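You operate a simulated robot arm through the tools that you are given. There is no shell and no other tool. Be economical: measure what you need, move in short steps, check, and stop when the job is done.

You are at the controls of a simulated two-armed robot. One attempt, no reset.

Task
Screw the cap back on the jug with blue cap and green band.
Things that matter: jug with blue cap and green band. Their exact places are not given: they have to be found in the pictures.

Only the result counts: the job must be done as asked and must still hold three seconds after the hand-in. Knocking over, shifting, dropping, spilling or breaking anything else fails it. A push-on lid holds only when it is set on centred and level and pressed home; a screw cap is set on level and turned clockwise until tight.

Robot
Two 6-joint arms with two-finger parallel grippers on one trunk, on a base that drives. Base frame: it is fixed to the floor where the robot stands at the start and does not move with it; the origin is under the middle of the robot, x ahead of it, y to its left, z up. Lengths are in m, angles in rad, forces in N, time in s.
The left shoulder is at the start at [0.06, 0.187, 1.147], the right one opposite. With the tool pointing down near the work surface each hand reaches from about 0.18 to 0.62 m from the robot's upright axis, wherever it stands, measured 20 degrees to its own side. Payload 1.57 kg a hand.
Tool frame (each hand has its own): the origin (TCP) lies between the finger pads and is the grasp point; the fingertips stand 0.03 m ahead of it; z points along the fingers, y is the line along which they close. The gripper opens to 0.11 m. The fingers are 0.024 m wide and 0.012 m thick; the gripper's body (0.048 by 0.112 m) begins 0.078 m behind the TCP.
Orientation is told as [roll, pitch, yaw] about the base's x, y, z axes, in that order, counted from this pose: with the fingers straight down and closing along the base's y, the tool's x points along the base's -x, its y along +y and its z along -z.

Tools
- The arms move only by the tool nudge_tool. It takes "left_series", "right_series" or both (then of equal length, played together; a hand with none holds still); each is a list of rows, each a list of 7 numbers: the shift along the tool's x, y, z in units of 40 mm (1.0 is 40 mm), then the turn, a rotation vector about the tool's x, y, z in units of 6 degrees (1.0 is 6 degrees), then the gripper command, from -1 (shut) to 1 (fully open), values between in proportion. In form: [[tx, ty, tz, wx, wy, wz, fingers], ...]. A call has 1 to 8 rows; each row shifts and turns the commanded pose from where the row before left it, along the tool's axes as they then stand. A call with a number of a shift or a turn outside -1 to 1 is refused whole. Each row takes 0.2 s and may step no farther than 0.05 m and 0.15 rad from the row before; otherwise, or with a gripper value out of range, the whole call is refused. A pose out of reach is approached as far as the arm can. The call stops where the force on the tool passes 40 N (or 10 N more than at its start, if that is more) or the arm is blocked; 0.2 s more then pass. Each finger travels about 0.153 m/s and halts on what it meets, pressing with about 26 N; the grip force reading is that of the motor and also rises with nothing between the fingers. The clock runs only during rows and for 0.2 s after the last one: add rows that do not move to give the fingers time. It gives the time, the measured TCP pose, the force on the tool (base axes), the opening and the grip force at its end, in the units of the frame above (readings bear some noise), with the torque about the TCP (base axes, N m) and any sound that the robot's microphone picked up, and new pictures: "pictures" is both (left out), scene, wrist or none (wrist: the cameras of the hands that moved).
- Cameras (640 x 400 px; columns grow to the right, rows downward): "scene" is now at [0.0129, 0.0034, 1.6808]; the picture's right is [0.05, -1.00, 0.00], its down [-0.82, -0.04, -0.57] and it looks along [0.57, 0.03, -0.82] (base axes); focal length 252 px, centre (320, 200). "left" rides on the left gripper at [0.07, -0.016, -0.141] in its tool frame; the picture's right is [0.23, 0.97, 0.00], its down [-0.86, 0.20, -0.48] and it looks along [-0.47, 0.11, 0.88] (tool axes); focal length 222 px, centre (320, 200). "right" rides on the right gripper at [0.07, 0.016, -0.141] in its tool frame; the picture's right is [-0.23, 0.97, 0.00], its down [-0.86, -0.20, -0.48] and it looks along [-0.47, -0.11, 0.88] (tool axes); focal length 222 px, centre (320, 200).
- move_column(by): slides the trunk up (or, below 0, down) by that many m; the arms and the scene camera ride with it, the base frame stays. It gives what a move gives, with no picture.
- steer(legs): drives the robot by 1 to 6 legs, each [ahead, left, turn to the left] in m, m and rad, along the robot's own axes; the way and the turn of a leg run together, so that a leg with both is an arc; at most 1.5 m and 3.142 rad a leg. The arms and the cameras ride along, it lands a little off, and it stops where it bumps. It gives what a move gives, and a new picture of the scene camera.
- aim_head(pan, tilt): turns the head with the scene camera to pan (to the left, within 1.501 rad either way) and tilt (down, from -0.506 to 1.204), counted from straight ahead of the robot. It gives what a move gives, and a new picture of the scene camera.
- point_at(camera, pixels): for up to 12 pixels [column, row] of the newest picture of that camera ("zoom" is the newest enlarged one), the place [x, y, z] in the base frame of the surface seen there, good to about 0.003 m. It takes no simulated time.
- zoom(camera, box): a new picture of the part [left, top, right, bottom] of that camera's present view, enlarged. It takes no simulated time.
- sign_off(): hands the job in; it is judged then, once.

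Keep the steps short. Do not move on a guess: measure, check each grasp and each placing, and mend mistakes. In all there are 80 turns and 260 pictures (those below and enlarged ones count). Leave the grippers open and the arms clear of the work at the hand-in unless told otherwise, and finish with a single line.

The tools are called after "Request:" as a command line: name --argument value ..., lists and objects as JSON in quotes. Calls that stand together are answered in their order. nudge_tool: Moves the arms, as the interface text tells. Its arguments: {"type":"object","properties":{"left_series":{"type":"array"},"right_series":{"type":"array"},"pictures":{"type":"string","enum":["both","scene","wrist","none"]}},"required":[]} The other tools are called the same way: move_column (by) slides the trunk up or down; steer (legs) drives the base; aim_head (pan, tilt) turns the head that bears the scene camera; point_at (camera, pixels) gives the place of the surface under pixels of a picture; zoom (camera, box) takes an enlarged picture of a part of a camera's view; sign_off () hands the job in.

At the start:

```text
clock: 0.0
left_position: [0.4371, 0.2053, 1.1618]
left_tool_rot: [-0.001, 0.0, 0.0]
left_wrist_force: [0.5, -0.6, 1.0]
left_ft_torque: [0.01, -0.02, -0.03]
left_gripper_width: 0.1097
left_finger_force: 0.1
right_position: [0.4322, -0.1762, 1.1356]
right_tool_rot: [0.0, -0.002, 0.0]
right_wrist_force: [-0.5, 0.2, -0.3]
right_ft_torque: [0.0, 0.03, 0.02]
right_gripper_width: 0.1099
right_finger_force: 0.0
trunk travel left (down, up): [-0.775, 0.215]
robot x, y, heading: [0.002, -0.0018, -0.0]
head pan, tilt: [0.054, 0.969]
```

scene: 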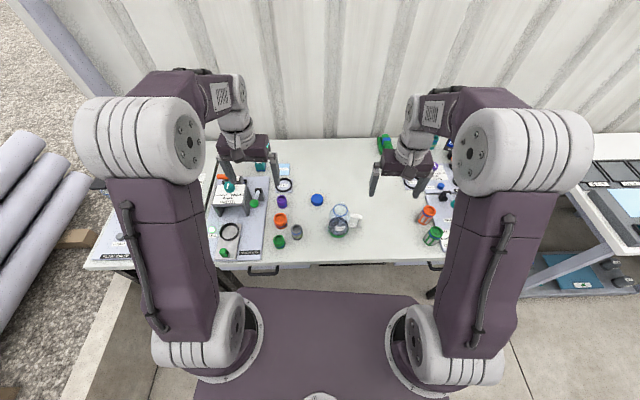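
right: 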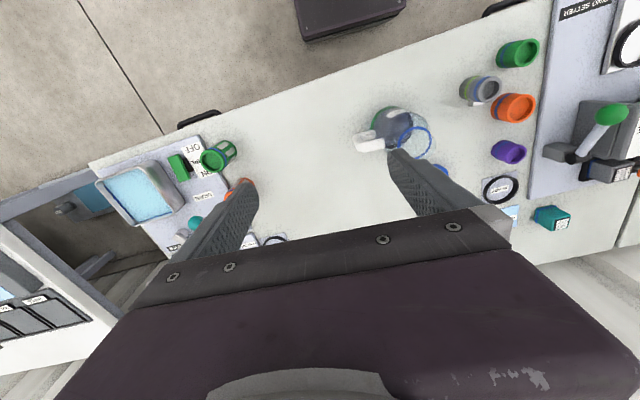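
left: 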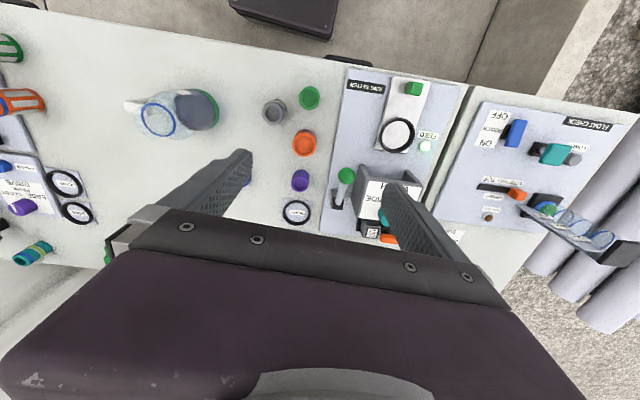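

I see a jug around scene pixel (340,225) and a blue cap near (317,199). I zoom in there to look closer.

Request:
zoom --camera "scene" --box '[260, 170, 380, 250]'

Request:
zoom --camera "left" --box '[100, 60, 340, 210]'

Request:
zoom --camera "scene" --box '[360, 120, 500, 260]'

```text
5.00 times, centred on (320, 210) of scene
```

zoom: 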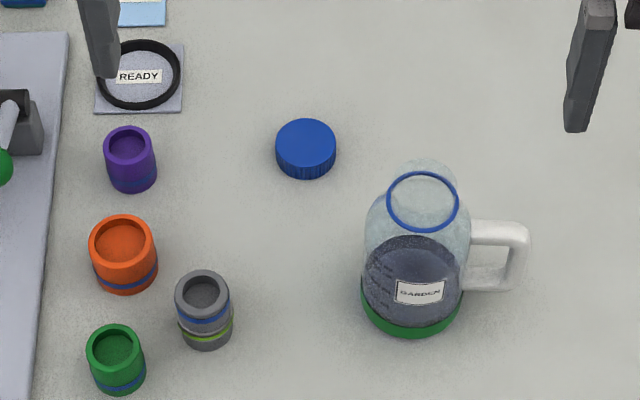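

```text
2.67 times, centred on (220, 135) of left
```

zoom: 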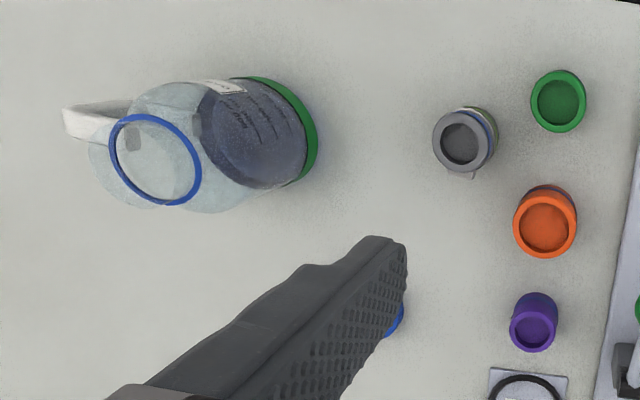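

```text
2.86 times, centred on (430, 190) of scene
```

zoom: 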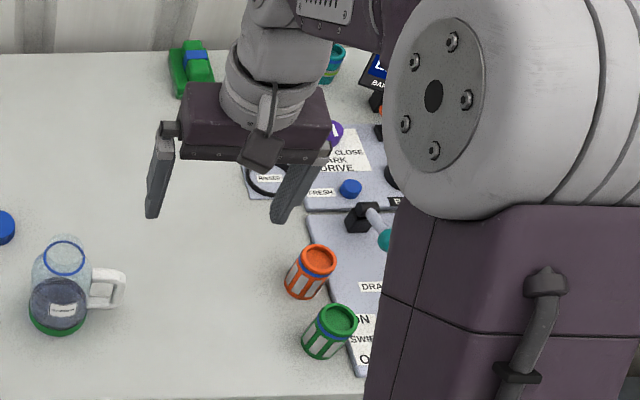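

The jug has a green base band, an open mouth with a blue ring and a handle to the right, and the blue cap lies beside it. I zoom in again to measure it.

Request:
zoom --camera "scene" --box '[300, 185, 372, 245]'

```text
6.67 times, centred on (336, 215) of scene
```

zoom: 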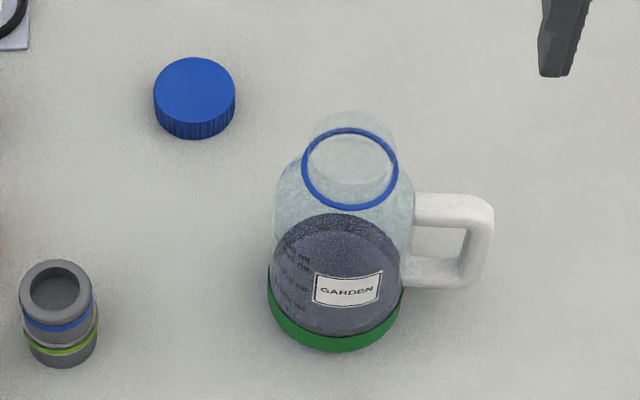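

Request:
point_at --camera "zoom" --pixels '[[195, 85], [156, 85], [234, 85], [195, 60], [195, 113], [195, 137], [306, 167], [396, 167], [350, 130], [350, 206], [352, 113], [352, 150]]'

Request:
point_at --camera "zoom" --pixels '[[338, 348], [270, 290], [402, 295], [350, 175], [455, 195], [490, 220], [440, 285], [335, 230], [330, 125], [375, 125], [315, 140], [392, 140]]'

```text
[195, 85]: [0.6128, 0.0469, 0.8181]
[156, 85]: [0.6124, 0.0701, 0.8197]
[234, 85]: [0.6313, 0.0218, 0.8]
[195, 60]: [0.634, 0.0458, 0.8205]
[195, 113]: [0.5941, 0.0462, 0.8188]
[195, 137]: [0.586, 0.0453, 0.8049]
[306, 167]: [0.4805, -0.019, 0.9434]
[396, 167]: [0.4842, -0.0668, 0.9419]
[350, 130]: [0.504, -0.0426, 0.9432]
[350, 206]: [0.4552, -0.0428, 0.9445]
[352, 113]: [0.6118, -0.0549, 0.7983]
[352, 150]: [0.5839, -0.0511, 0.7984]
```

```text
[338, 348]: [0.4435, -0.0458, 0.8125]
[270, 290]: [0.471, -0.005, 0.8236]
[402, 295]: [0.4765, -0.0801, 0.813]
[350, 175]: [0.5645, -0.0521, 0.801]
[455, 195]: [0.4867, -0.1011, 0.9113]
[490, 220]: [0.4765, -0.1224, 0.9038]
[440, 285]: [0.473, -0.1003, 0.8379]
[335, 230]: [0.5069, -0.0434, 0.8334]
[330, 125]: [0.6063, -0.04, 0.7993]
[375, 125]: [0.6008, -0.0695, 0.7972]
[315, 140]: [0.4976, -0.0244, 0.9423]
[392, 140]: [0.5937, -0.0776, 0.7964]
```

The neck ring is centred near (0.480, -0.043, 0.943). The cap is centred near (0.612, 0.046), with its top at 0.819. Next I check how much room there is between the base and the table for driving, and I zoom to see the neck from the side.

Request:
point_at --camera "scene" --pixels '[[310, 260], [310, 275], [310, 292], [310, 284], [260, 290], [400, 292], [330, 310], [262, 268]]'

Request:
zoom --camera "right" --box '[340, 90, 470, 190]'

```text
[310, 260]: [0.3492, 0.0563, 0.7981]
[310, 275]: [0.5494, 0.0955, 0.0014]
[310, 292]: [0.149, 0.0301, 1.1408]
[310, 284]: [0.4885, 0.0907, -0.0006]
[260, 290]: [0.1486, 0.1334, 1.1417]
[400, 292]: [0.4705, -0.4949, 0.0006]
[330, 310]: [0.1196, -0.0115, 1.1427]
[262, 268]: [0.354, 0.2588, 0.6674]
```

```text
4.00 times, centred on (405, 140) of right
```

zoom: 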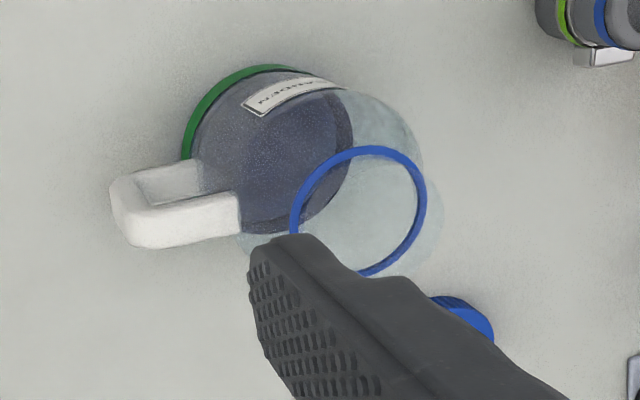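

The trunk front is at x = 0.15 and the table edge at 0.35. I drive 0.07 ahead to bring the cap well within reach.

Request:
steer --legs '[[0.07, 0, 0]]'

```text
clock: 1.0
left_position: [0.5029, 0.2049, 1.1641]
left_tool_rot: [0.001, -0.006, 0.001]
left_wrist_force: [-0.1, 0.2, 0.2]
left_ft_torque: [0.02, -0.03, 0.05]
left_gripper_width: 0.1101
left_finger_force: 0.0
right_position: [0.4987, -0.1774, 1.1383]
right_tool_rot: [0.0, -0.006, 0.0]
right_wrist_force: [-0.5, 0.2, 0.0]
right_ft_torque: [-0.01, 0.0, -0.02]
right_gripper_width: 0.1099
right_finger_force: 0.1
trunk travel left (down, up): [-0.775, 0.215]
robot x, y, heading: [0.0697, -0.0002, 0.001]
head pan, tilt: [0.054, 0.969]
```

scene: 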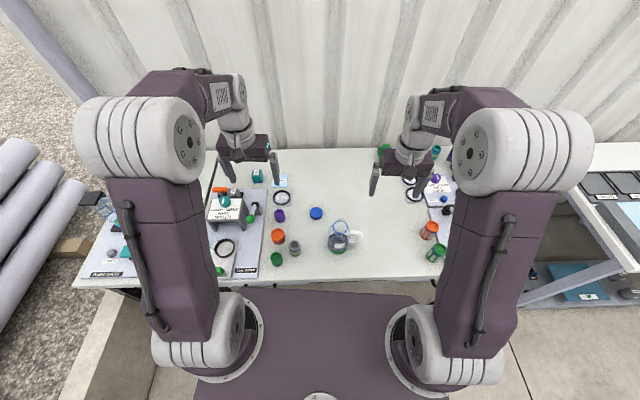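

Request:
zoom --camera "scene" --box '[264, 190, 372, 260]'

```text
5.71 times, centred on (318, 225) of scene
```

zoom: 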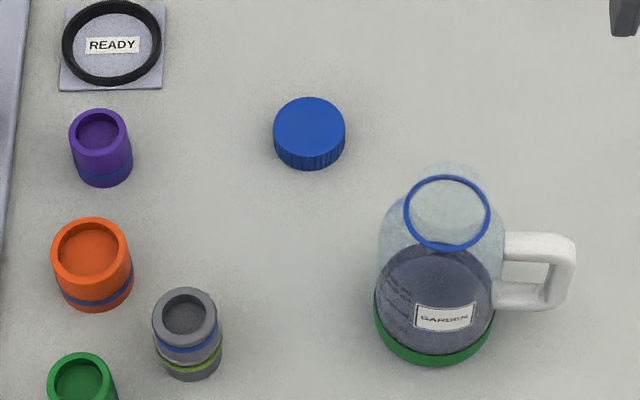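

Request:
point_at --camera "zoom" --pixels '[[310, 125], [276, 127], [343, 127], [310, 100], [310, 149], [406, 212], [489, 212], [447, 178], [447, 247], [540, 240], [568, 250], [130, 150]]'

Request:
point_at --camera "zoom" --pixels '[[418, 188], [476, 188], [418, 237], [476, 237], [510, 245], [540, 247], [556, 280], [520, 300], [545, 300], [565, 290], [500, 300], [212, 310]]'

```text
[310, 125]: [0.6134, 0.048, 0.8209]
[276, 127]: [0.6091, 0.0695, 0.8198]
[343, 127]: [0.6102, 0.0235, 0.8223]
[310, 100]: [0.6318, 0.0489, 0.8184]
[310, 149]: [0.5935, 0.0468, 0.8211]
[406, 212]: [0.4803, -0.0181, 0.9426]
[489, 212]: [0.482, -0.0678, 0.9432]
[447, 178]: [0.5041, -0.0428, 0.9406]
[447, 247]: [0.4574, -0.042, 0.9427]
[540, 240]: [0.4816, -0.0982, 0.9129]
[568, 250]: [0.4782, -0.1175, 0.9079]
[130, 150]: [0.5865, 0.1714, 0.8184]
```

```text
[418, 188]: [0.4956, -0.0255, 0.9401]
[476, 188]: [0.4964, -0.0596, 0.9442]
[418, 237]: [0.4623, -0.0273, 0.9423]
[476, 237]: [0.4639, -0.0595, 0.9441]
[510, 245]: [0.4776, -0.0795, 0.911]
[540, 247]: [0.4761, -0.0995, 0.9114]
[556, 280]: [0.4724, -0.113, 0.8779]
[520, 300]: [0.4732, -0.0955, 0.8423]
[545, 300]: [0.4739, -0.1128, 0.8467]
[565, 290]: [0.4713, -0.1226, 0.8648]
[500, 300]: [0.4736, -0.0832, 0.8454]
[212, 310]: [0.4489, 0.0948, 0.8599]
```

The cap is at (0.611, 0.047), with its top at 0.820. I move the left hand above it, to z 0.90.

Request:
nudge_tool --left_series '[[-0.3375, -0.494, 0.825, 0, 0, 0, 1], [-0.3375, -0.494, 0.825, 0, 0, 0, 1], [-0.3375, -0.494, 0.825, 0, 0, 0, 1], [-0.3375, -0.494, 0.825, 0, 0, 0, 1], [-0.3375, -0.494, 0.825, 0, 0, 0, 1], [-0.3375, -0.494, 0.825, 0, 0, 0, 1], [-0.3375, -0.494, 0.825, 0, 0, 0, 1], [-0.3375, -0.494, 0.825, 0, 0, 0, 1]]' --pictures "both"

```text
clock: 2.8
left_position: [0.617, 0.0456, 0.8978]
left_tool_rot: [-0.001, 0.0, 0.001]
left_wrist_force: [0.1, -0.3, -0.2]
left_ft_torque: [0.01, 0.02, 0.0]
left_gripper_width: 0.1098
left_finger_force: 0.1
right_position: [0.5036, -0.1787, 1.1363]
right_tool_rot: [0.001, -0.001, 0.0]
right_wrist_force: [1.2, 0.3, 0.0]
right_ft_torque: [0.02, 0.03, -0.03]
right_gripper_width: 0.11
right_finger_force: 0.1
trunk travel left (down, up): [-0.775, 0.215]
robot x, y, heading: [0.0676, -0.0003, -0.0]
head pan, tilt: [0.054, 0.969]
```

scene: 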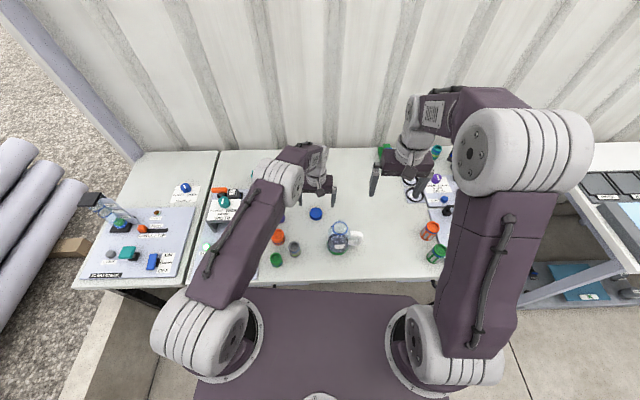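
left: 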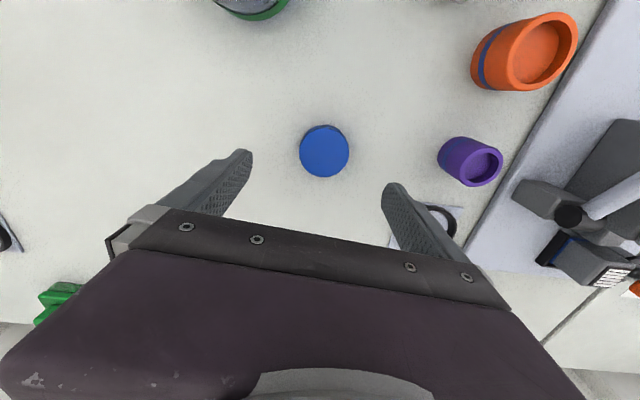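

The cap is visible between the fingers at left pixel (324,151). I check its place with this camera.

Request:
point_at --camera "left" --pixels '[[324, 146], [302, 149], [347, 149], [324, 128], [324, 168]]'

Request:
nudge_tool --left_series '[[0, 0, 0, 0, 0, 0, 1]]' --pictures "none"

```text
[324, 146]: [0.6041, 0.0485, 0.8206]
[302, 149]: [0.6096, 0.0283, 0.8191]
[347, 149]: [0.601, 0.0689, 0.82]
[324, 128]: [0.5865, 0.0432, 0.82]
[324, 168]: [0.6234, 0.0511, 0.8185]
```

```text
clock: 3.2
left_position: [0.6159, 0.0454, 0.8985]
left_tool_rot: [0.0, -0.001, 0.0]
left_wrist_force: [0.0, -0.4, 0.5]
left_ft_torque: [0.0, 0.04, -0.01]
left_gripper_width: 0.1101
left_finger_force: 0.0
right_position: [0.5031, -0.1776, 1.1354]
right_tool_rot: [0.0, 0.002, -0.001]
right_wrist_force: [-0.3, -0.3, 0.2]
right_ft_torque: [0.02, 0.02, 0.03]
right_gripper_width: 0.11
right_finger_force: 0.0
trunk travel left (down, up): [-0.775, 0.215]
robot x, y, heading: [0.0682, 0.0013, 0.002]
head pan, tilt: [0.054, 0.969]
```

The two estimates put the cap centre near (0.609, 0.0475). I correct the hand's place and turn it counterclockwise by 48 degrees, to leave range for the clockwise screwing.

Request:
nudge_tool --left_series '[[0.17, 0.05, 0, 0, 0, -1, 0.7], [0, 0, 0, 0, 0, -1, 0.7], [0, 0, 0, 0, 0, -1, 0.7], [0, 0, 0, 0, 0, -1, 0.7], [0, 0, 0, 0, 0, -1, 0.7], [0, 0, 0, 0, 0, -1, 0.7], [0, 0, 0, 0, 0, -1, 0.7], [0, 0, 0, 0, 0, -1, 0.7]]' --pictures "wrist"

```text
clock: 5.0
left_position: [0.6084, 0.0477, 0.8963]
left_tool_rot: [0.001, 0.002, 0.839]
left_wrist_force: [-0.4, -0.4, -0.8]
left_ft_torque: [0.02, -0.02, -0.03]
left_gripper_width: 0.0939
left_finger_force: 0.1
right_position: [0.5033, -0.1774, 1.1361]
right_tool_rot: [-0.002, 0.0, -0.001]
right_wrist_force: [-0.6, -0.2, 0.3]
right_ft_torque: [-0.01, 0.0, 0.01]
right_gripper_width: 0.1099
right_finger_force: 0.0
trunk travel left (down, up): [-0.775, 0.215]
robot x, y, heading: [0.0676, 0.0025, -0.002]
head pan, tilt: [0.054, 0.969]
```

left: 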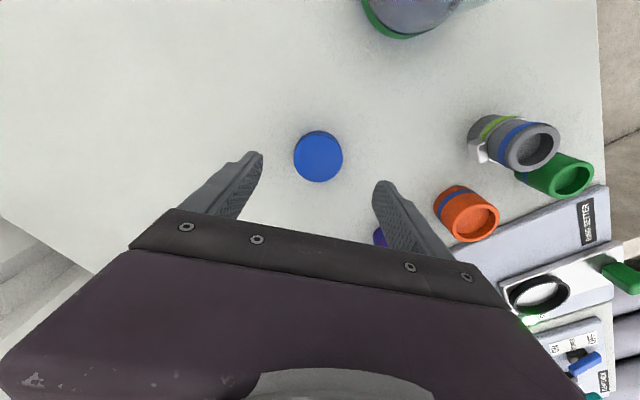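

Request:
point_at --camera "left" --pixels '[[318, 154], [296, 154], [341, 154], [318, 133], [318, 176]]'

```text
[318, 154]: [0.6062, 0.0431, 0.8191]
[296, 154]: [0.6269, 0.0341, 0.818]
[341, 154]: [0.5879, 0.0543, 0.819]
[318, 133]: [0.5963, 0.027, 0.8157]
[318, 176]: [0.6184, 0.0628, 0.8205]
```

The cap is centred under the hand. I descend until the fingertips are at about 0.807, then close.

Request:
nudge_tool --left_series '[[0, 0, 0.5, 0, 0, 0, 0.7], [0, 0, 0.5, 0, 0, 0, 0.7], [0, 0, 0.48, 0, 0, 0, 0.7], [0, 0, 0, 0, 0, 0, 0.7]]' --pictures "wrist"

```text
clock: 6.0
left_position: [0.6079, 0.0491, 0.8385]
left_tool_rot: [0.001, 0.001, 0.837]
left_wrist_force: [1.3, -0.5, -0.2]
left_ft_torque: [0.02, 0.01, 0.01]
left_gripper_width: 0.0931
left_finger_force: 0.0
right_position: [0.5032, -0.178, 1.1357]
right_tool_rot: [-0.001, 0.0, -0.001]
right_wrist_force: [-0.9, -0.6, -0.5]
right_ft_torque: [0.02, -0.01, 0.0]
right_gripper_width: 0.1099
right_finger_force: 0.0
trunk travel left (down, up): [-0.775, 0.215]
robot x, y, heading: [0.0723, -0.0025, -0.001]
head pan, tilt: [0.054, 0.969]
```

left: 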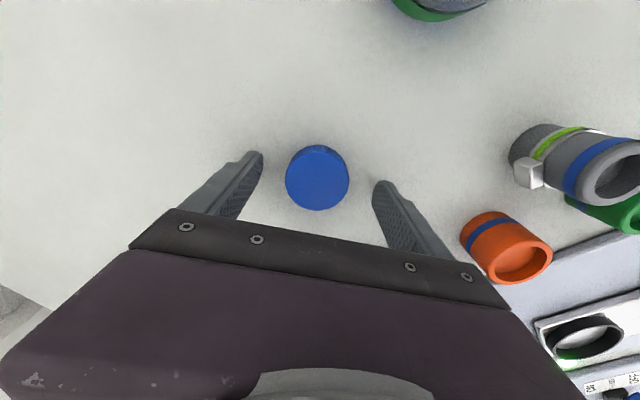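

Request:
nudge_tool --left_series '[[0, 0, 0, 0, 0, 0, 0.2], [0, 0, 0, 0, 0, 0, -0.2], [0, 0, 0, 0, 0, 0, -0.4], [0, 0, 0, 0, 0, 0, -0.4]]' --pictures "wrist"

```text
clock: 7.0
left_position: [0.6077, 0.0486, 0.8376]
left_tool_rot: [0.002, 0.001, 0.837]
left_wrist_force: [0.3, -0.4, -0.6]
left_ft_torque: [0.03, 0.01, 0.01]
left_gripper_width: 0.0518
left_finger_force: 26.6
right_position: [0.504, -0.1774, 1.1365]
right_tool_rot: [0.0, 0.001, 0.001]
right_wrist_force: [-0.2, -0.5, 1.0]
right_ft_torque: [-0.02, 0.01, -0.02]
right_gripper_width: 0.1098
right_finger_force: 0.0
trunk travel left (down, up): [-0.775, 0.215]
robot x, y, heading: [0.0719, 0.0024, 0.005]
head pan, tilt: [0.054, 0.969]
```

left: 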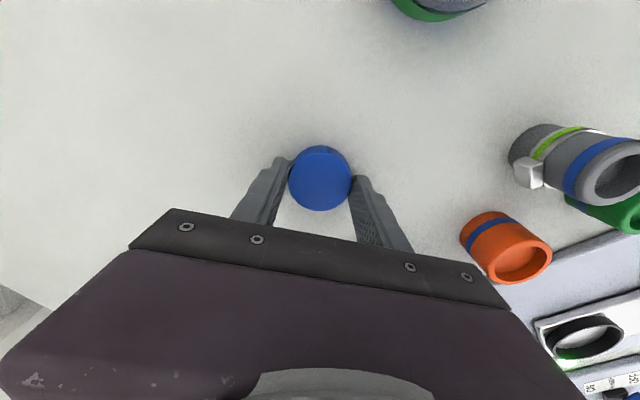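

Gripped at width 0.0518. I measure the cap's centre relative to the TCP.

Request:
point_at --camera "left" --pixels '[[320, 178], [292, 178], [348, 178], [320, 158], [320, 207], [300, 160], [340, 160], [300, 200], [340, 200]]'

Request:
zoom --camera "left" --box '[240, 120, 400, 220]'

```text
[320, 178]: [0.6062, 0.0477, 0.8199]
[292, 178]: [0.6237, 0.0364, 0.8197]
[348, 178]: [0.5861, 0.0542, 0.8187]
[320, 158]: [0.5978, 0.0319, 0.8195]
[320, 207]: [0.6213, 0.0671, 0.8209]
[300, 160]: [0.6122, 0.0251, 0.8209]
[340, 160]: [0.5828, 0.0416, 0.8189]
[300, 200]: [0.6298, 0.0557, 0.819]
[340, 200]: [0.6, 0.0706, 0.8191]
```

```text
4.00 times, centred on (320, 170) of left
```

zoom: 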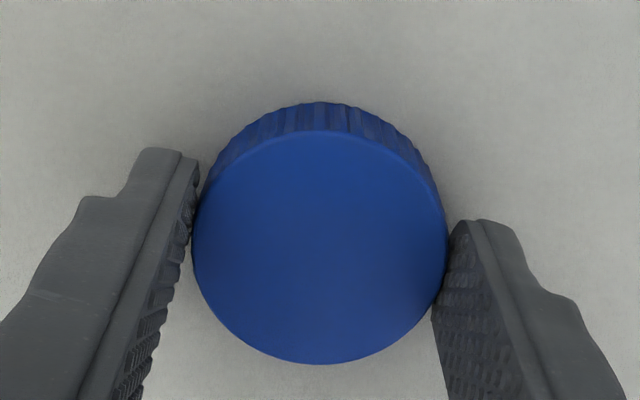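

Request:
point_at --camera "zoom" --pixels '[[330, 135], [310, 360], [198, 250], [442, 245], [245, 165], [405, 165], [230, 330], [405, 325]]'

```text
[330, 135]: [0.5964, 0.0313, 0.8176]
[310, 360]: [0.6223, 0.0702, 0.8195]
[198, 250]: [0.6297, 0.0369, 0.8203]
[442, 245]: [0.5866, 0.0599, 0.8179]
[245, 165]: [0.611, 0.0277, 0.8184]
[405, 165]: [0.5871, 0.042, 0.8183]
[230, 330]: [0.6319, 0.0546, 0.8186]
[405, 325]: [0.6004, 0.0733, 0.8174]
```

The cap is centred in the hand to within 1 mm. I lift it and start turning the right hand so that its fingers close along x, ready to hold the jug's handle against the twisting.

Request:
nudge_tool --left_series '[[0, 0, -0.7, 0, 0, 0, -0.4], [0, 0, -0.7, 0, 0, 0, -0.4], [0, 0, -0.7, 0, 0, 0, -0.4], [0, 0, -0.7, 0, 0, 0, -0.4], [0, 0, -0.7, 0, 0, 0, -0.4], [0, 0, -0.7, 0, 0, 0, -0.4], [0, 0, -0.7, 0, 0, 0, -0.4], [0, 0, -0.6, 0, 0, 0, -0.4]]' --right_series '[[0, 0, 0, 0, 0, 1, 1], [0, 0, 0, 0, 0, 1, 1], [0, 0, 0, 0, 0, 1, 1], [0, 0, 0, 0, 0, 1, 1], [0, 0, 0, 0, 0, 1, 1], [0, 0, 0, 0, 0, 1, 1], [0, 0, 0, 0, 0, 1, 1], [0, 0, 0, 0, 0, 1, 1]]' --pictures "wrist"

Request:
nudge_tool --right_series '[[0, 0, 0, 0, 0, 1, 1], [0, 0, 0, 0, 0, 1, 1], [0, 0, 0, 0, 0, 1, 1], [0, 0, 0, 0, 0, 1, 1], [0, 0, 0, 0, 0, 1, 1], [0, 0, 0, 0, 0, 1, 1], [0, 0, 0, 0, 0, 1, 1], [0, 0, 0, 0, 0, 0, 1]]' --pictures "none"

Request:
nudge_tool --right_series '[[0, 0, 0, 0, 1, 0, 1], [0, 0, 0, 0, 1, 0, 1], [0, 0, 0, 0, 1, 0, 1], [0, 0, 0, 0, 1, 0, 1], [0, 0, 0, 0, 1, 0, 1], [0, 0, 0, 0, 1, 0, 1], [0, 0, 0, 0, 1, 0, 1], [0, 0, 0, 0, 1, 0, 1]]' --pictures "both"

```text
clock: 8.8
left_position: [0.6078, 0.0479, 1.0587]
left_tool_rot: [-0.001, 0.0, 0.836]
left_wrist_force: [0.6, -0.2, 0.5]
left_ft_torque: [0.0, -0.01, 0.03]
left_gripper_width: 0.0515
left_finger_force: 26.3
right_position: [0.5028, -0.1776, 1.1357]
right_tool_rot: [0.001, 0.0, -0.839]
right_wrist_force: [0.1, 0.8, 0.2]
right_ft_torque: [-0.01, 0.0, 0.0]
right_gripper_width: 0.1103
right_finger_force: 0.1
trunk travel left (down, up): [-0.775, 0.215]
robot x, y, heading: [0.0702, 0.0021, 0.003]
head pan, tilt: [0.054, 0.969]
```

right: 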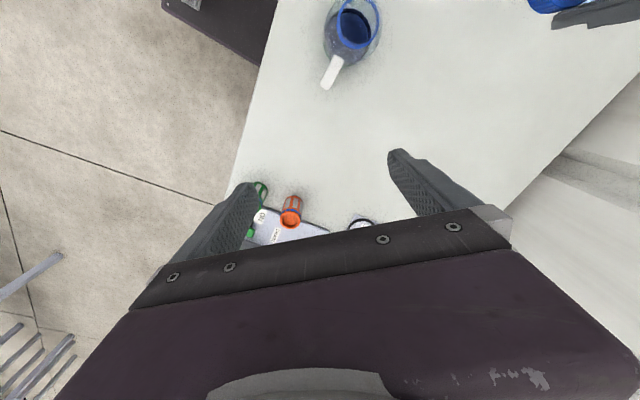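
left: 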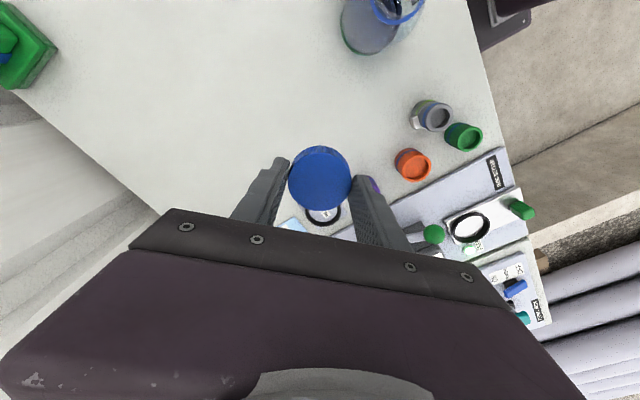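

```text
clock: 10.6
left_position: [0.6071, 0.0498, 1.0593]
left_tool_rot: [-0.002, 0.0, 0.837]
left_wrist_force: [-0.7, -0.4, 0.5]
left_ft_torque: [-0.02, -0.02, 0.02]
left_gripper_width: 0.0515
left_finger_force: 25.9
right_position: [0.5026, -0.177, 1.136]
right_tool_rot: [-0.001, -0.001, -1.573]
right_wrist_force: [-0.4, -0.3, 0.2]
right_ft_torque: [0.01, 0.02, 0.02]
right_gripper_width: 0.1099
right_finger_force: 0.1
trunk travel left (down, up): [-0.775, 0.215]
robot x, y, heading: [0.0672, 0.0033, 0.001]
head pan, tilt: [0.054, 0.969]
```

```text
clock: 12.4
left_position: [0.6083, 0.0474, 1.0576]
left_tool_rot: [-0.001, 0.001, 0.839]
left_wrist_force: [-0.6, -0.7, -0.1]
left_ft_torque: [-0.01, 0.0, 0.01]
left_gripper_width: 0.0517
left_finger_force: 26.3
right_position: [0.5036, -0.1783, 1.1352]
right_tool_rot: [0.0, 0.84, -1.571]
right_wrist_force: [0.2, 0.6, -0.6]
right_ft_torque: [-0.05, 0.02, 0.03]
right_gripper_width: 0.11
right_finger_force: 0.0
trunk travel left (down, up): [-0.775, 0.215]
robot x, y, heading: [0.0709, 0.0011, 0.001]
head pan, tilt: [0.054, 0.969]
```

scene: 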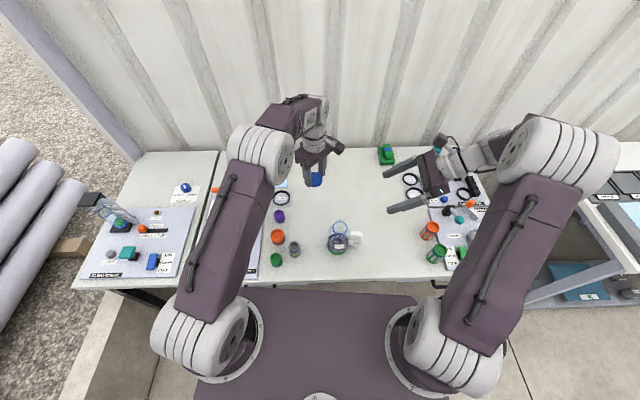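
right: 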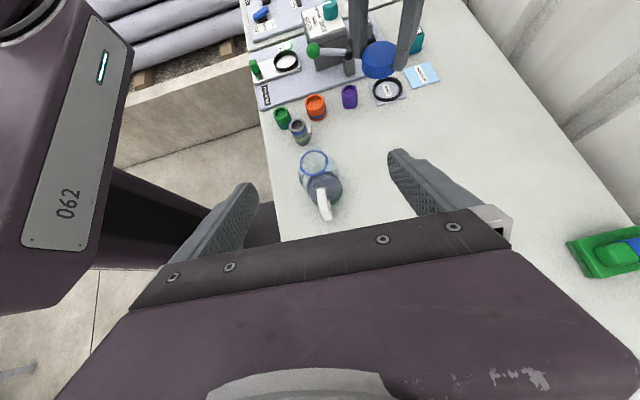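

The fingers now point toward the handle, and the tilt is right. I zoom in with the right camera to measure the handle and the neck.

Request:
zoom --camera "right" --box '[280, 140, 360, 230]'

```text
4.44 times, centred on (320, 185) of right
```

zoom: 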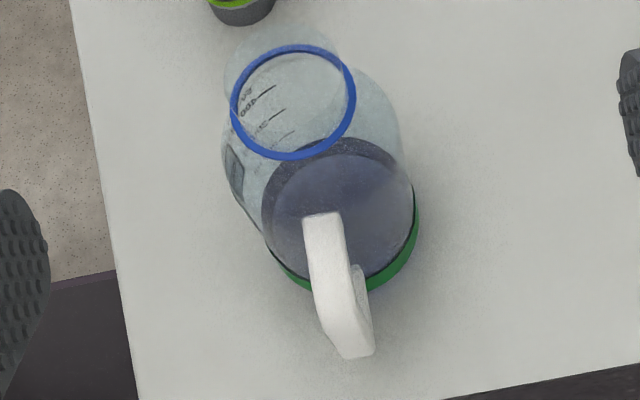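

Request:
point_at --camera "zoom" --pixels '[[306, 225], [339, 225], [316, 285], [350, 285], [333, 300], [330, 335], [370, 340], [350, 350], [235, 95], [353, 95], [300, 48], [290, 156]]'

```text
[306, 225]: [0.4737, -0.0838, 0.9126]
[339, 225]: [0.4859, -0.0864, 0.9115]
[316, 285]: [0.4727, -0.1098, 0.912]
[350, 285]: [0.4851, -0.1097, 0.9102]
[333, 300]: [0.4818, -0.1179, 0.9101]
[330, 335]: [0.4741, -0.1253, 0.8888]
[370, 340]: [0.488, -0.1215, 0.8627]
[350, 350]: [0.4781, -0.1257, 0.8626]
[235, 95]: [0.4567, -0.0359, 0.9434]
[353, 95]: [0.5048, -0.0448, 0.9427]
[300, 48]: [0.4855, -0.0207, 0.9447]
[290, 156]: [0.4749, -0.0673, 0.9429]
```

The handle is 14 mm wide, centred at x = 0.4795, with its outer face at y = -0.126. I move the right hand to a stand-off 0.10 m back along its fingers.

Request:
nudge_tool --right_series '[[-0.604, -0.099, 0.472, 0, 0, 0, 0.2], [-0.604, -0.099, 0.472, 0, 0, 0, 0.2], [-0.604, -0.099, 0.472, 0, 0, 0, 0.2], [-0.604, -0.099, 0.472, 0, 0, 0, 0.2], [-0.604, -0.099, 0.472, 0, 0, 0, 0.2], [-0.604, -0.099, 0.472, 0, 0, 0, 0.2], [0, 0, 0, 0, 0, 0, 0.2]]' --pictures "both"

```text
clock: 14.0
left_position: [0.6065, 0.0487, 1.0578]
left_tool_rot: [0.001, -0.001, 0.837]
left_wrist_force: [0.0, 0.5, -0.4]
left_ft_torque: [-0.01, -0.01, -0.03]
left_gripper_width: 0.0514
left_finger_force: 25.9
right_position: [0.4787, -0.1904, 0.9517]
right_tool_rot: [0.001, 0.838, -1.57]
right_wrist_force: [-0.1, 1.1, 0.3]
right_ft_torque: [-0.01, 0.0, -0.02]
right_gripper_width: 0.0658
right_finger_force: 0.1
trunk travel left (down, up): [-0.775, 0.215]
robot x, y, heading: [0.0675, 0.0026, 0.003]
head pan, tilt: [0.054, 0.969]
```

scene: 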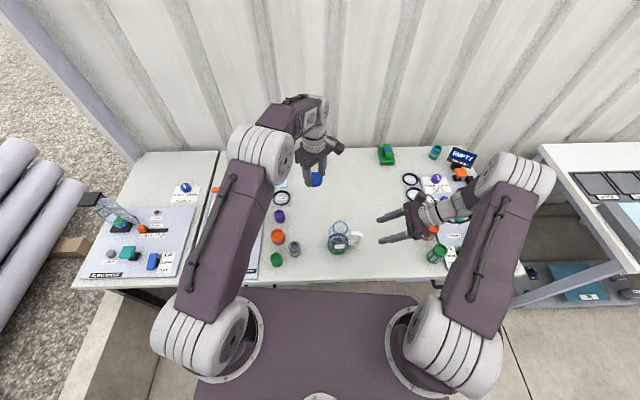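
right: 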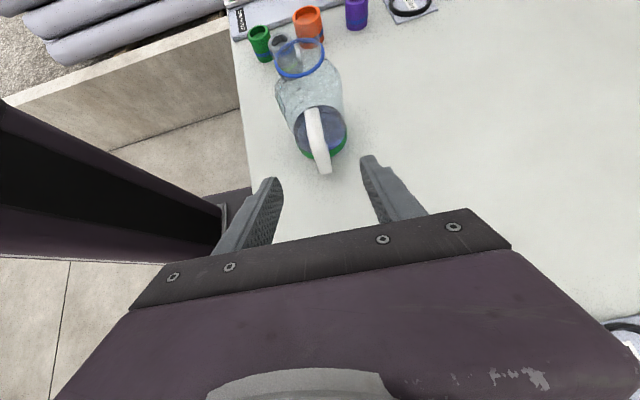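

Handle is centred between the fingers. I advance 0.10 m along them.

Request:
nudge_tool --right_series '[[0, 0.02, 0.5, 0, 0, 0, 0.2], [0, 0, 0.5, 0, 0, 0, 0.2], [0, 0, 0.5, 0, 0, 0, 0.2], [0, 0, 0.5, 0, 0, 0, 0.2], [0, 0, 0.5, 0, 0, 0, 0.2], [0, 0, 0, 0, 0, 0, 0.2]]' --pictures "both"

```text
clock: 15.4
left_position: [0.6082, 0.049, 1.0595]
left_tool_rot: [0.0, 0.0, 0.838]
left_wrist_force: [0.8, 0.1, -0.3]
left_ft_torque: [0.0, 0.03, 0.0]
left_gripper_width: 0.0516
left_finger_force: 25.7
right_position: [0.4796, -0.1166, 0.8848]
right_tool_rot: [-0.001, 0.838, -1.57]
right_wrist_force: [0.8, -0.8, -0.5]
right_ft_torque: [-0.02, 0.0, 0.0]
right_gripper_width: 0.066
right_finger_force: 0.1
trunk travel left (down, up): [-0.775, 0.215]
robot x, y, heading: [0.0732, -0.0, 0.001]
head pan, tilt: [0.054, 0.969]
```

scene: 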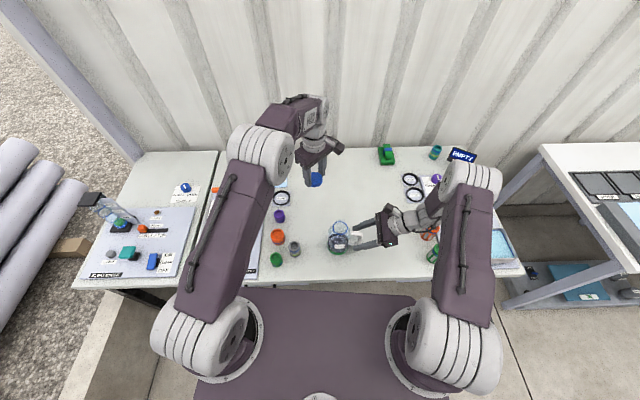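
right: 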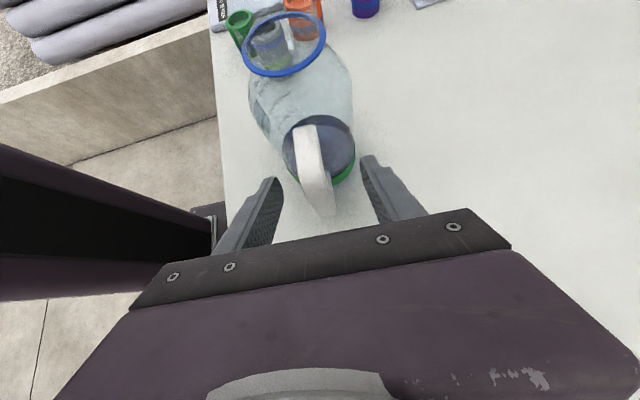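

The handle is between the pads. I close the right gripper in small steps.

Request:
nudge_tool --right_series '[[0, 0, 0, 0, 0, 0, -0.2], [0, 0, 0, 0, 0, 0, -0.5], [0, 0, 0, 0, 0, 0, -0.65], [0, 0, 0, 0, 0, 0, -0.75], [0, 0, 0, 0, 0, 0, -0.85], [0, 0, 0, 0, 0, 0, -1], [0, 0, 0, 0, 0, 0, -1]]' --pictures "both"

```text
clock: 17.0
left_position: [0.6085, 0.0485, 1.0592]
left_tool_rot: [0.001, 0.001, 0.838]
left_wrist_force: [0.5, 0.2, 0.9]
left_ft_torque: [0.0, 0.01, 0.01]
left_gripper_width: 0.0517
left_finger_force: 25.9
right_position: [0.48, -0.117, 0.8837]
right_tool_rot: [-0.001, 0.836, -1.57]
right_wrist_force: [0.4, -0.1, 0.3]
right_ft_torque: [0.06, 0.01, 0.0]
right_gripper_width: 0.0125
right_finger_force: 26.3
trunk travel left (down, up): [-0.775, 0.215]
robot x, y, heading: [0.0722, -0.0005, -0.0]
head pan, tilt: [0.054, 0.969]
```

scene: 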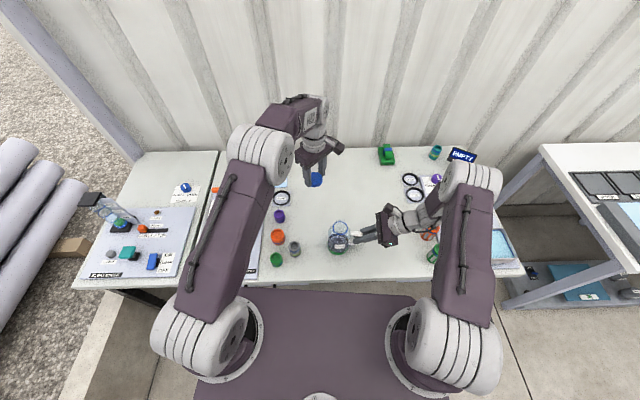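
right: 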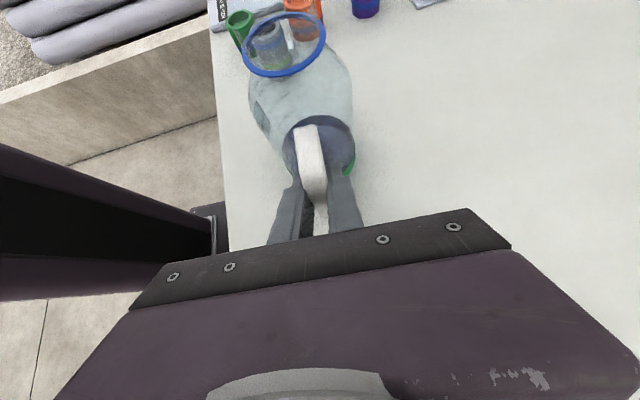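

The right hand holds the handle, at width 0.0125. I re-measure the neck ring.

Request:
zoom --camera "scene" --box '[308, 205, 372, 260]'

Request:
point_at --camera "right" --pixels '[[244, 47], [325, 38], [284, 74], [284, 14], [255, 24], [311, 64], [256, 67], [315, 20]]'

Request:
zoom --camera "right" --box '[220, 0, 370, 100]'

```text
7.27 times, centred on (340, 232) of scene
```

zoom: 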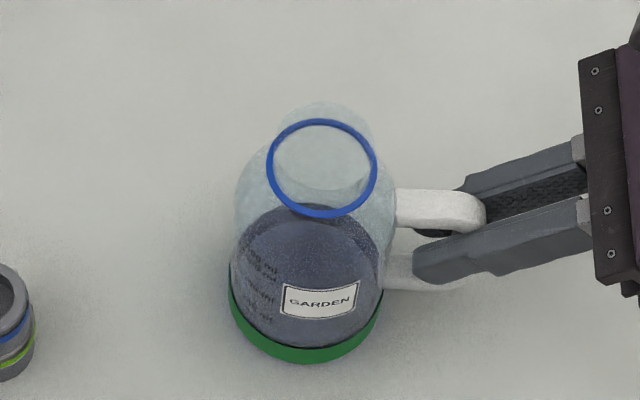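

```text
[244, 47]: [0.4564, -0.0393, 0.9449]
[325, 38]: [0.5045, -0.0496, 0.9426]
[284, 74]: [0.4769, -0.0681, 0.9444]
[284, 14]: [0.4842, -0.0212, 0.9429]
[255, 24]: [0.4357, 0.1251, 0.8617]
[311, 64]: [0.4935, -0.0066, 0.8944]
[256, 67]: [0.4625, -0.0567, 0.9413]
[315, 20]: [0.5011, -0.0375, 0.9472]
```

```text
4.00 times, centred on (295, 50) of right
```

zoom: 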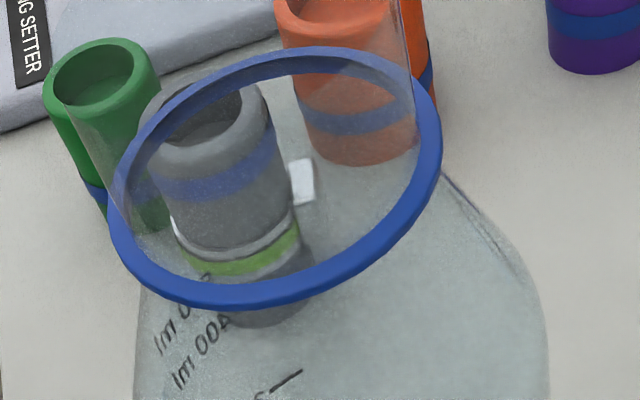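

Request:
zoom --camera "scene" --box '[308, 205, 372, 260]'

Request:
point_at --camera "zoom" --pixels '[[269, 167], [375, 167], [322, 122], [322, 214], [283, 134], [360, 201], [283, 199], [362, 136]]'

```text
7.27 times, centred on (340, 232) of scene
```

zoom: 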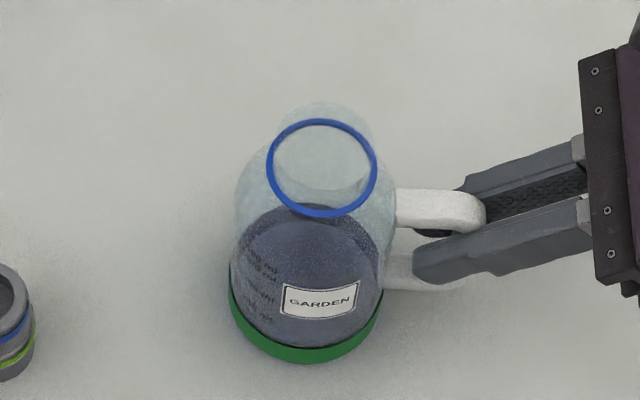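

```text
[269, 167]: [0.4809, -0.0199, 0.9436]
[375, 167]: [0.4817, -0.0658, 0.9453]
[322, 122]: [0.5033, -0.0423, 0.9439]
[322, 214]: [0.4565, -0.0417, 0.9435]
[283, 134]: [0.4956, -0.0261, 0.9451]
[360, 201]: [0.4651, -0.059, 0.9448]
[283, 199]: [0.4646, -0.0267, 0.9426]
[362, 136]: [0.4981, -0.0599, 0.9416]
```

The ring is at (0.4805, -0.0437, 0.944), and the neck rises about 2 cm above it. I carry the cap level over the neck at TCP z = 1.06.

Request:
nudge_tool --left_series '[[0.771, 0.165, 0, 0, 0, 0, -0.4], [0.771, 0.165, 0, 0, 0, 0, -0.4], [0.771, 0.165, 0, 0, 0, 0, -0.4], [0.771, 0.165, 0, 0, 0, 0, -0.4], [0.771, 0.165, 0, 0, 0, 0, -0.4], [0, 0, 0, 0, 0, 0, -0.4]]' --right_series '[[0, 0, 0, 0, 0, 0, -1], [0, 0, 0, 0, 0, 0, -1], [0, 0, 0, 0, 0, 0, -1], [0, 0, 0, 0, 0, 0, -1], [0, 0, 0, 0, 0, 0, -1], [0, 0, 0, 0, 0, 0, -1]]' --pictures "both"

Request:
zoom --camera "right" --box '[200, 0, 400, 125]'

```text
clock: 18.4
left_position: [0.4803, -0.0436, 1.0592]
left_tool_rot: [0.0, 0.001, 0.838]
left_wrist_force: [0.6, -0.5, 0.1]
left_ft_torque: [0.01, 0.02, -0.03]
left_gripper_width: 0.0516
left_finger_force: 25.3
right_position: [0.4792, -0.1166, 0.8851]
right_tool_rot: [-0.001, 0.838, -1.571]
right_wrist_force: [-0.7, -1.1, 0.7]
right_ft_torque: [-0.01, 0.01, 0.05]
right_gripper_width: 0.0128
right_finger_force: 26.4
trunk travel left (down, up): [-0.775, 0.215]
robot x, y, heading: [0.0689, -0.0008, 0.005]
head pan, tilt: [0.054, 0.969]
```

scene: 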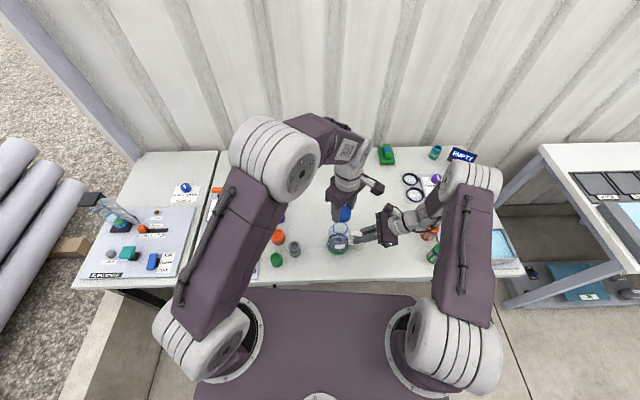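
right: 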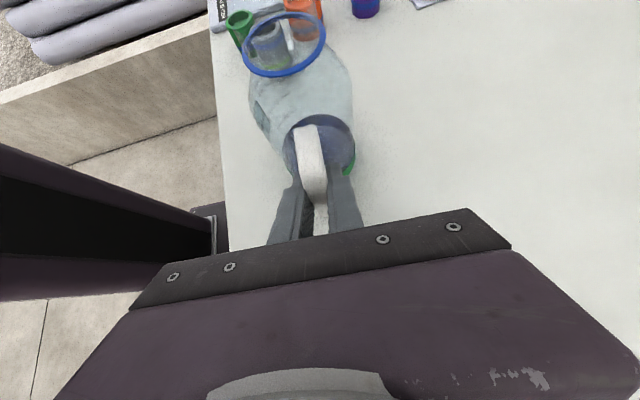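
left: 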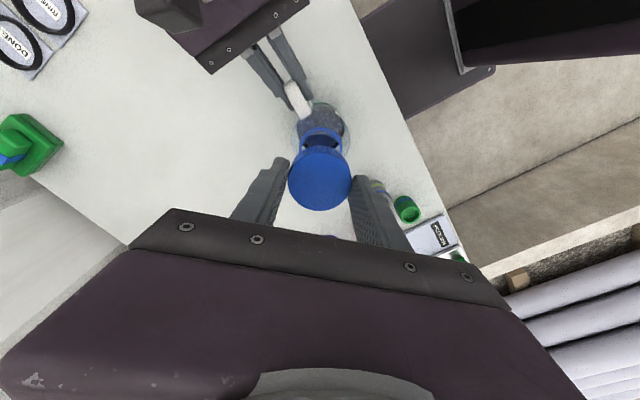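

```text
3.20 times, centred on (300, 62) of right
```

zoom: 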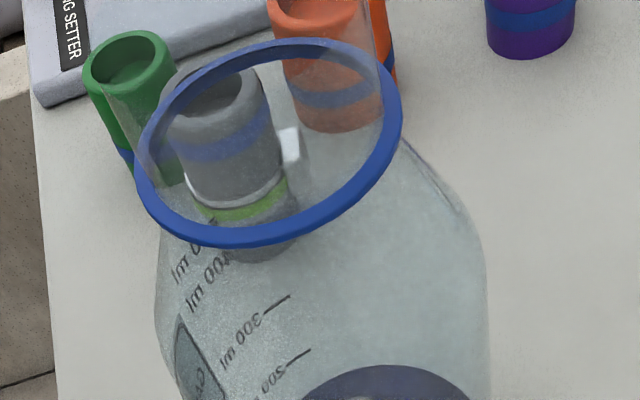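

The cap is above the neck. I lower it to TCP 1.01, just above the expected neck top, and check the alignment.

Request:
nudge_tool --left_series '[[0, 0, 0.4, 0, 0, 0, -0.4], [0, 0, 0.4, 0, 0, 0, -0.4], [0, 0, 0.4, 0, 0, 0, -0.4], [0, 0, 0, 0, 0, 0, -0.4]]' --pictures "both"

Request:
zoom --camera "right" --box '[200, 0, 400, 125]'

Request:
zoom --camera "scene" --box '[300, 180, 400, 260]'

Request:
zoom --camera "left" --box '[240, 90, 400, 220]'

```text
clock: 19.4
left_position: [0.4801, -0.0438, 1.0089]
left_tool_rot: [0.0, -0.001, 0.839]
left_wrist_force: [0.8, -0.2, -0.6]
left_ft_torque: [-0.01, 0.02, 0.0]
left_gripper_width: 0.0515
left_finger_force: 25.9
right_position: [0.481, -0.1164, 0.8843]
right_tool_rot: [0.001, 0.838, -1.569]
right_wrist_force: [0.5, 1.1, 0.2]
right_ft_torque: [0.05, 0.01, 0.04]
right_gripper_width: 0.0124
right_finger_force: 25.5
trunk travel left (down, up): [-0.775, 0.215]
robot x, y, heading: [0.0695, -0.0002, -0.006]
head pan, tilt: [0.054, 0.969]
```

scene: 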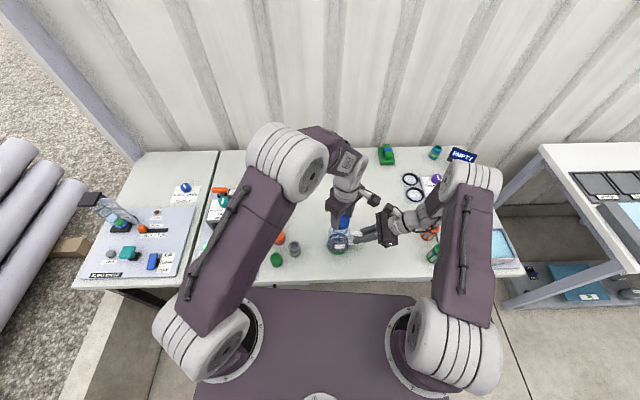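
left: 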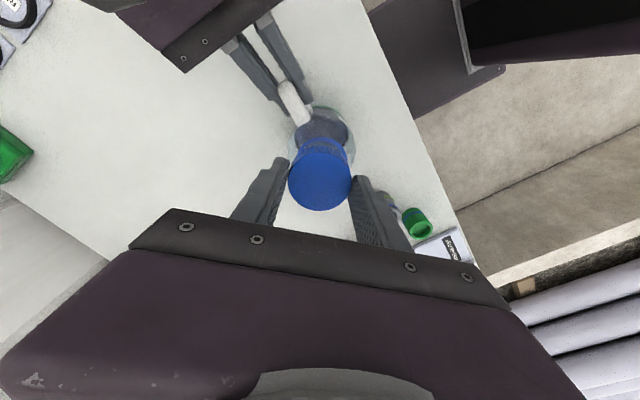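

```text
3.20 times, centred on (300, 62) of right
```

zoom: 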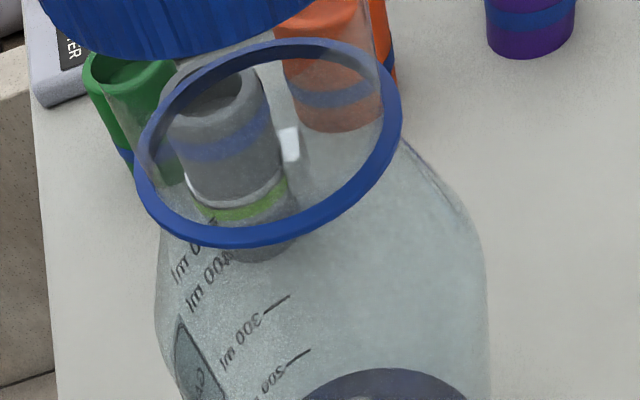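

```text
5.00 times, centred on (350, 220) of scene
```

zoom: 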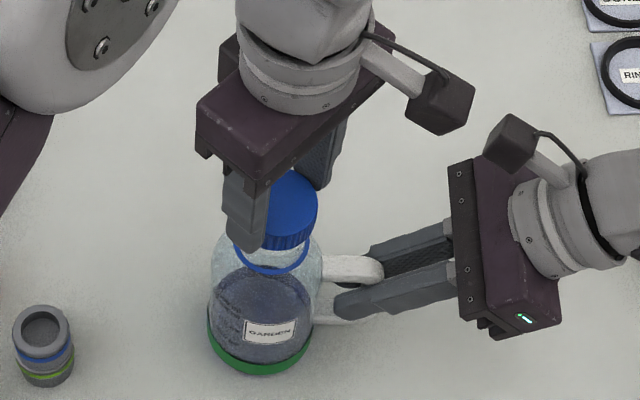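

```text
3.08 times, centred on (320, 155) of left
```

zoom: 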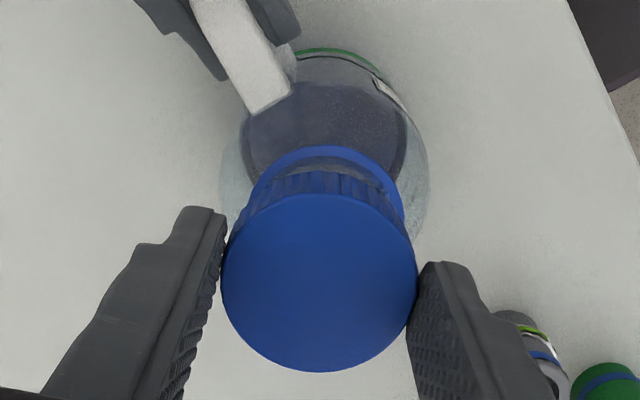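

From the left camera, I see the ring's arc beyond the cap. I measure it to cross-check the centring.

Request:
point_at --camera "zoom" --pixels '[[325, 149], [275, 164], [375, 164], [399, 198], [255, 187], [300, 153], [350, 153], [320, 280], [226, 285], [413, 280], [320, 198], [320, 368]]'

```text
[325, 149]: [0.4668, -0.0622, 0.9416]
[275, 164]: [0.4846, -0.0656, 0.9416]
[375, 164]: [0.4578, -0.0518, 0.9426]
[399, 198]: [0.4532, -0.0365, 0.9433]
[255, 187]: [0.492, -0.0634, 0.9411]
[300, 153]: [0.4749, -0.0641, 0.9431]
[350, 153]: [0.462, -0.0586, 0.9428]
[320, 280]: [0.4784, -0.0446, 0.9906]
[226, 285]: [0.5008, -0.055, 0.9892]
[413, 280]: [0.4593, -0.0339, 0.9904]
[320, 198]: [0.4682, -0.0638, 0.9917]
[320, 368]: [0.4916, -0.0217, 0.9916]
```

The cap centre agrees with the ring to about 1 mm. I lower in small steps, watching the force.

Request:
nudge_tool --left_series '[[0, 0, 0.07, 0, 0, 0, -0.4], [0, 0, 0.07, 0, 0, 0, -0.4], [0, 0, 0.06, 0, 0, 0, -0.4]]' --pictures "none"

```text
clock: 20.2
left_position: [0.4798, -0.0439, 1.0012]
left_tool_rot: [0.0, 0.0, 0.839]
left_wrist_force: [0.4, 0.7, 0.7]
left_ft_torque: [0.04, -0.02, -0.01]
left_gripper_width: 0.0514
left_finger_force: 26.4
right_position: [0.4808, -0.1174, 0.8846]
right_tool_rot: [-0.001, 0.838, -1.57]
right_wrist_force: [-0.5, 0.8, 0.9]
right_ft_torque: [0.02, 0.01, -0.02]
right_gripper_width: 0.0126
right_finger_force: 25.9
trunk travel left (down, up): [-0.775, 0.215]
robot x, y, heading: [0.0678, -0.0018, -0.005]
head pan, tilt: [0.054, 0.969]
```

No contact yet. I go on in 2 mm steps.

Request:
nudge_tool --left_series '[[0, 0, 0.05, 0, 0, 0, -0.4], [0, 0, 0.05, 0, 0, 0, -0.4]]' --pictures "none"

```text
clock: 20.8
left_position: [0.4817, -0.0441, 0.9974]
left_tool_rot: [-0.001, 0.0, 0.837]
left_wrist_force: [-0.4, 0.3, 0.4]
left_ft_torque: [-0.04, 0.03, -0.03]
left_gripper_width: 0.0516
left_finger_force: 25.7
right_position: [0.48, -0.1159, 0.8843]
right_tool_rot: [-0.001, 0.839, -1.571]
right_wrist_force: [-1.3, 0.6, 1.5]
right_ft_torque: [0.11, 0.1, 0.06]
right_gripper_width: 0.0124
right_finger_force: 26.1
trunk travel left (down, up): [-0.775, 0.215]
robot x, y, heading: [0.0716, 0.0057, -0.003]
head pan, tilt: [0.054, 0.969]
```

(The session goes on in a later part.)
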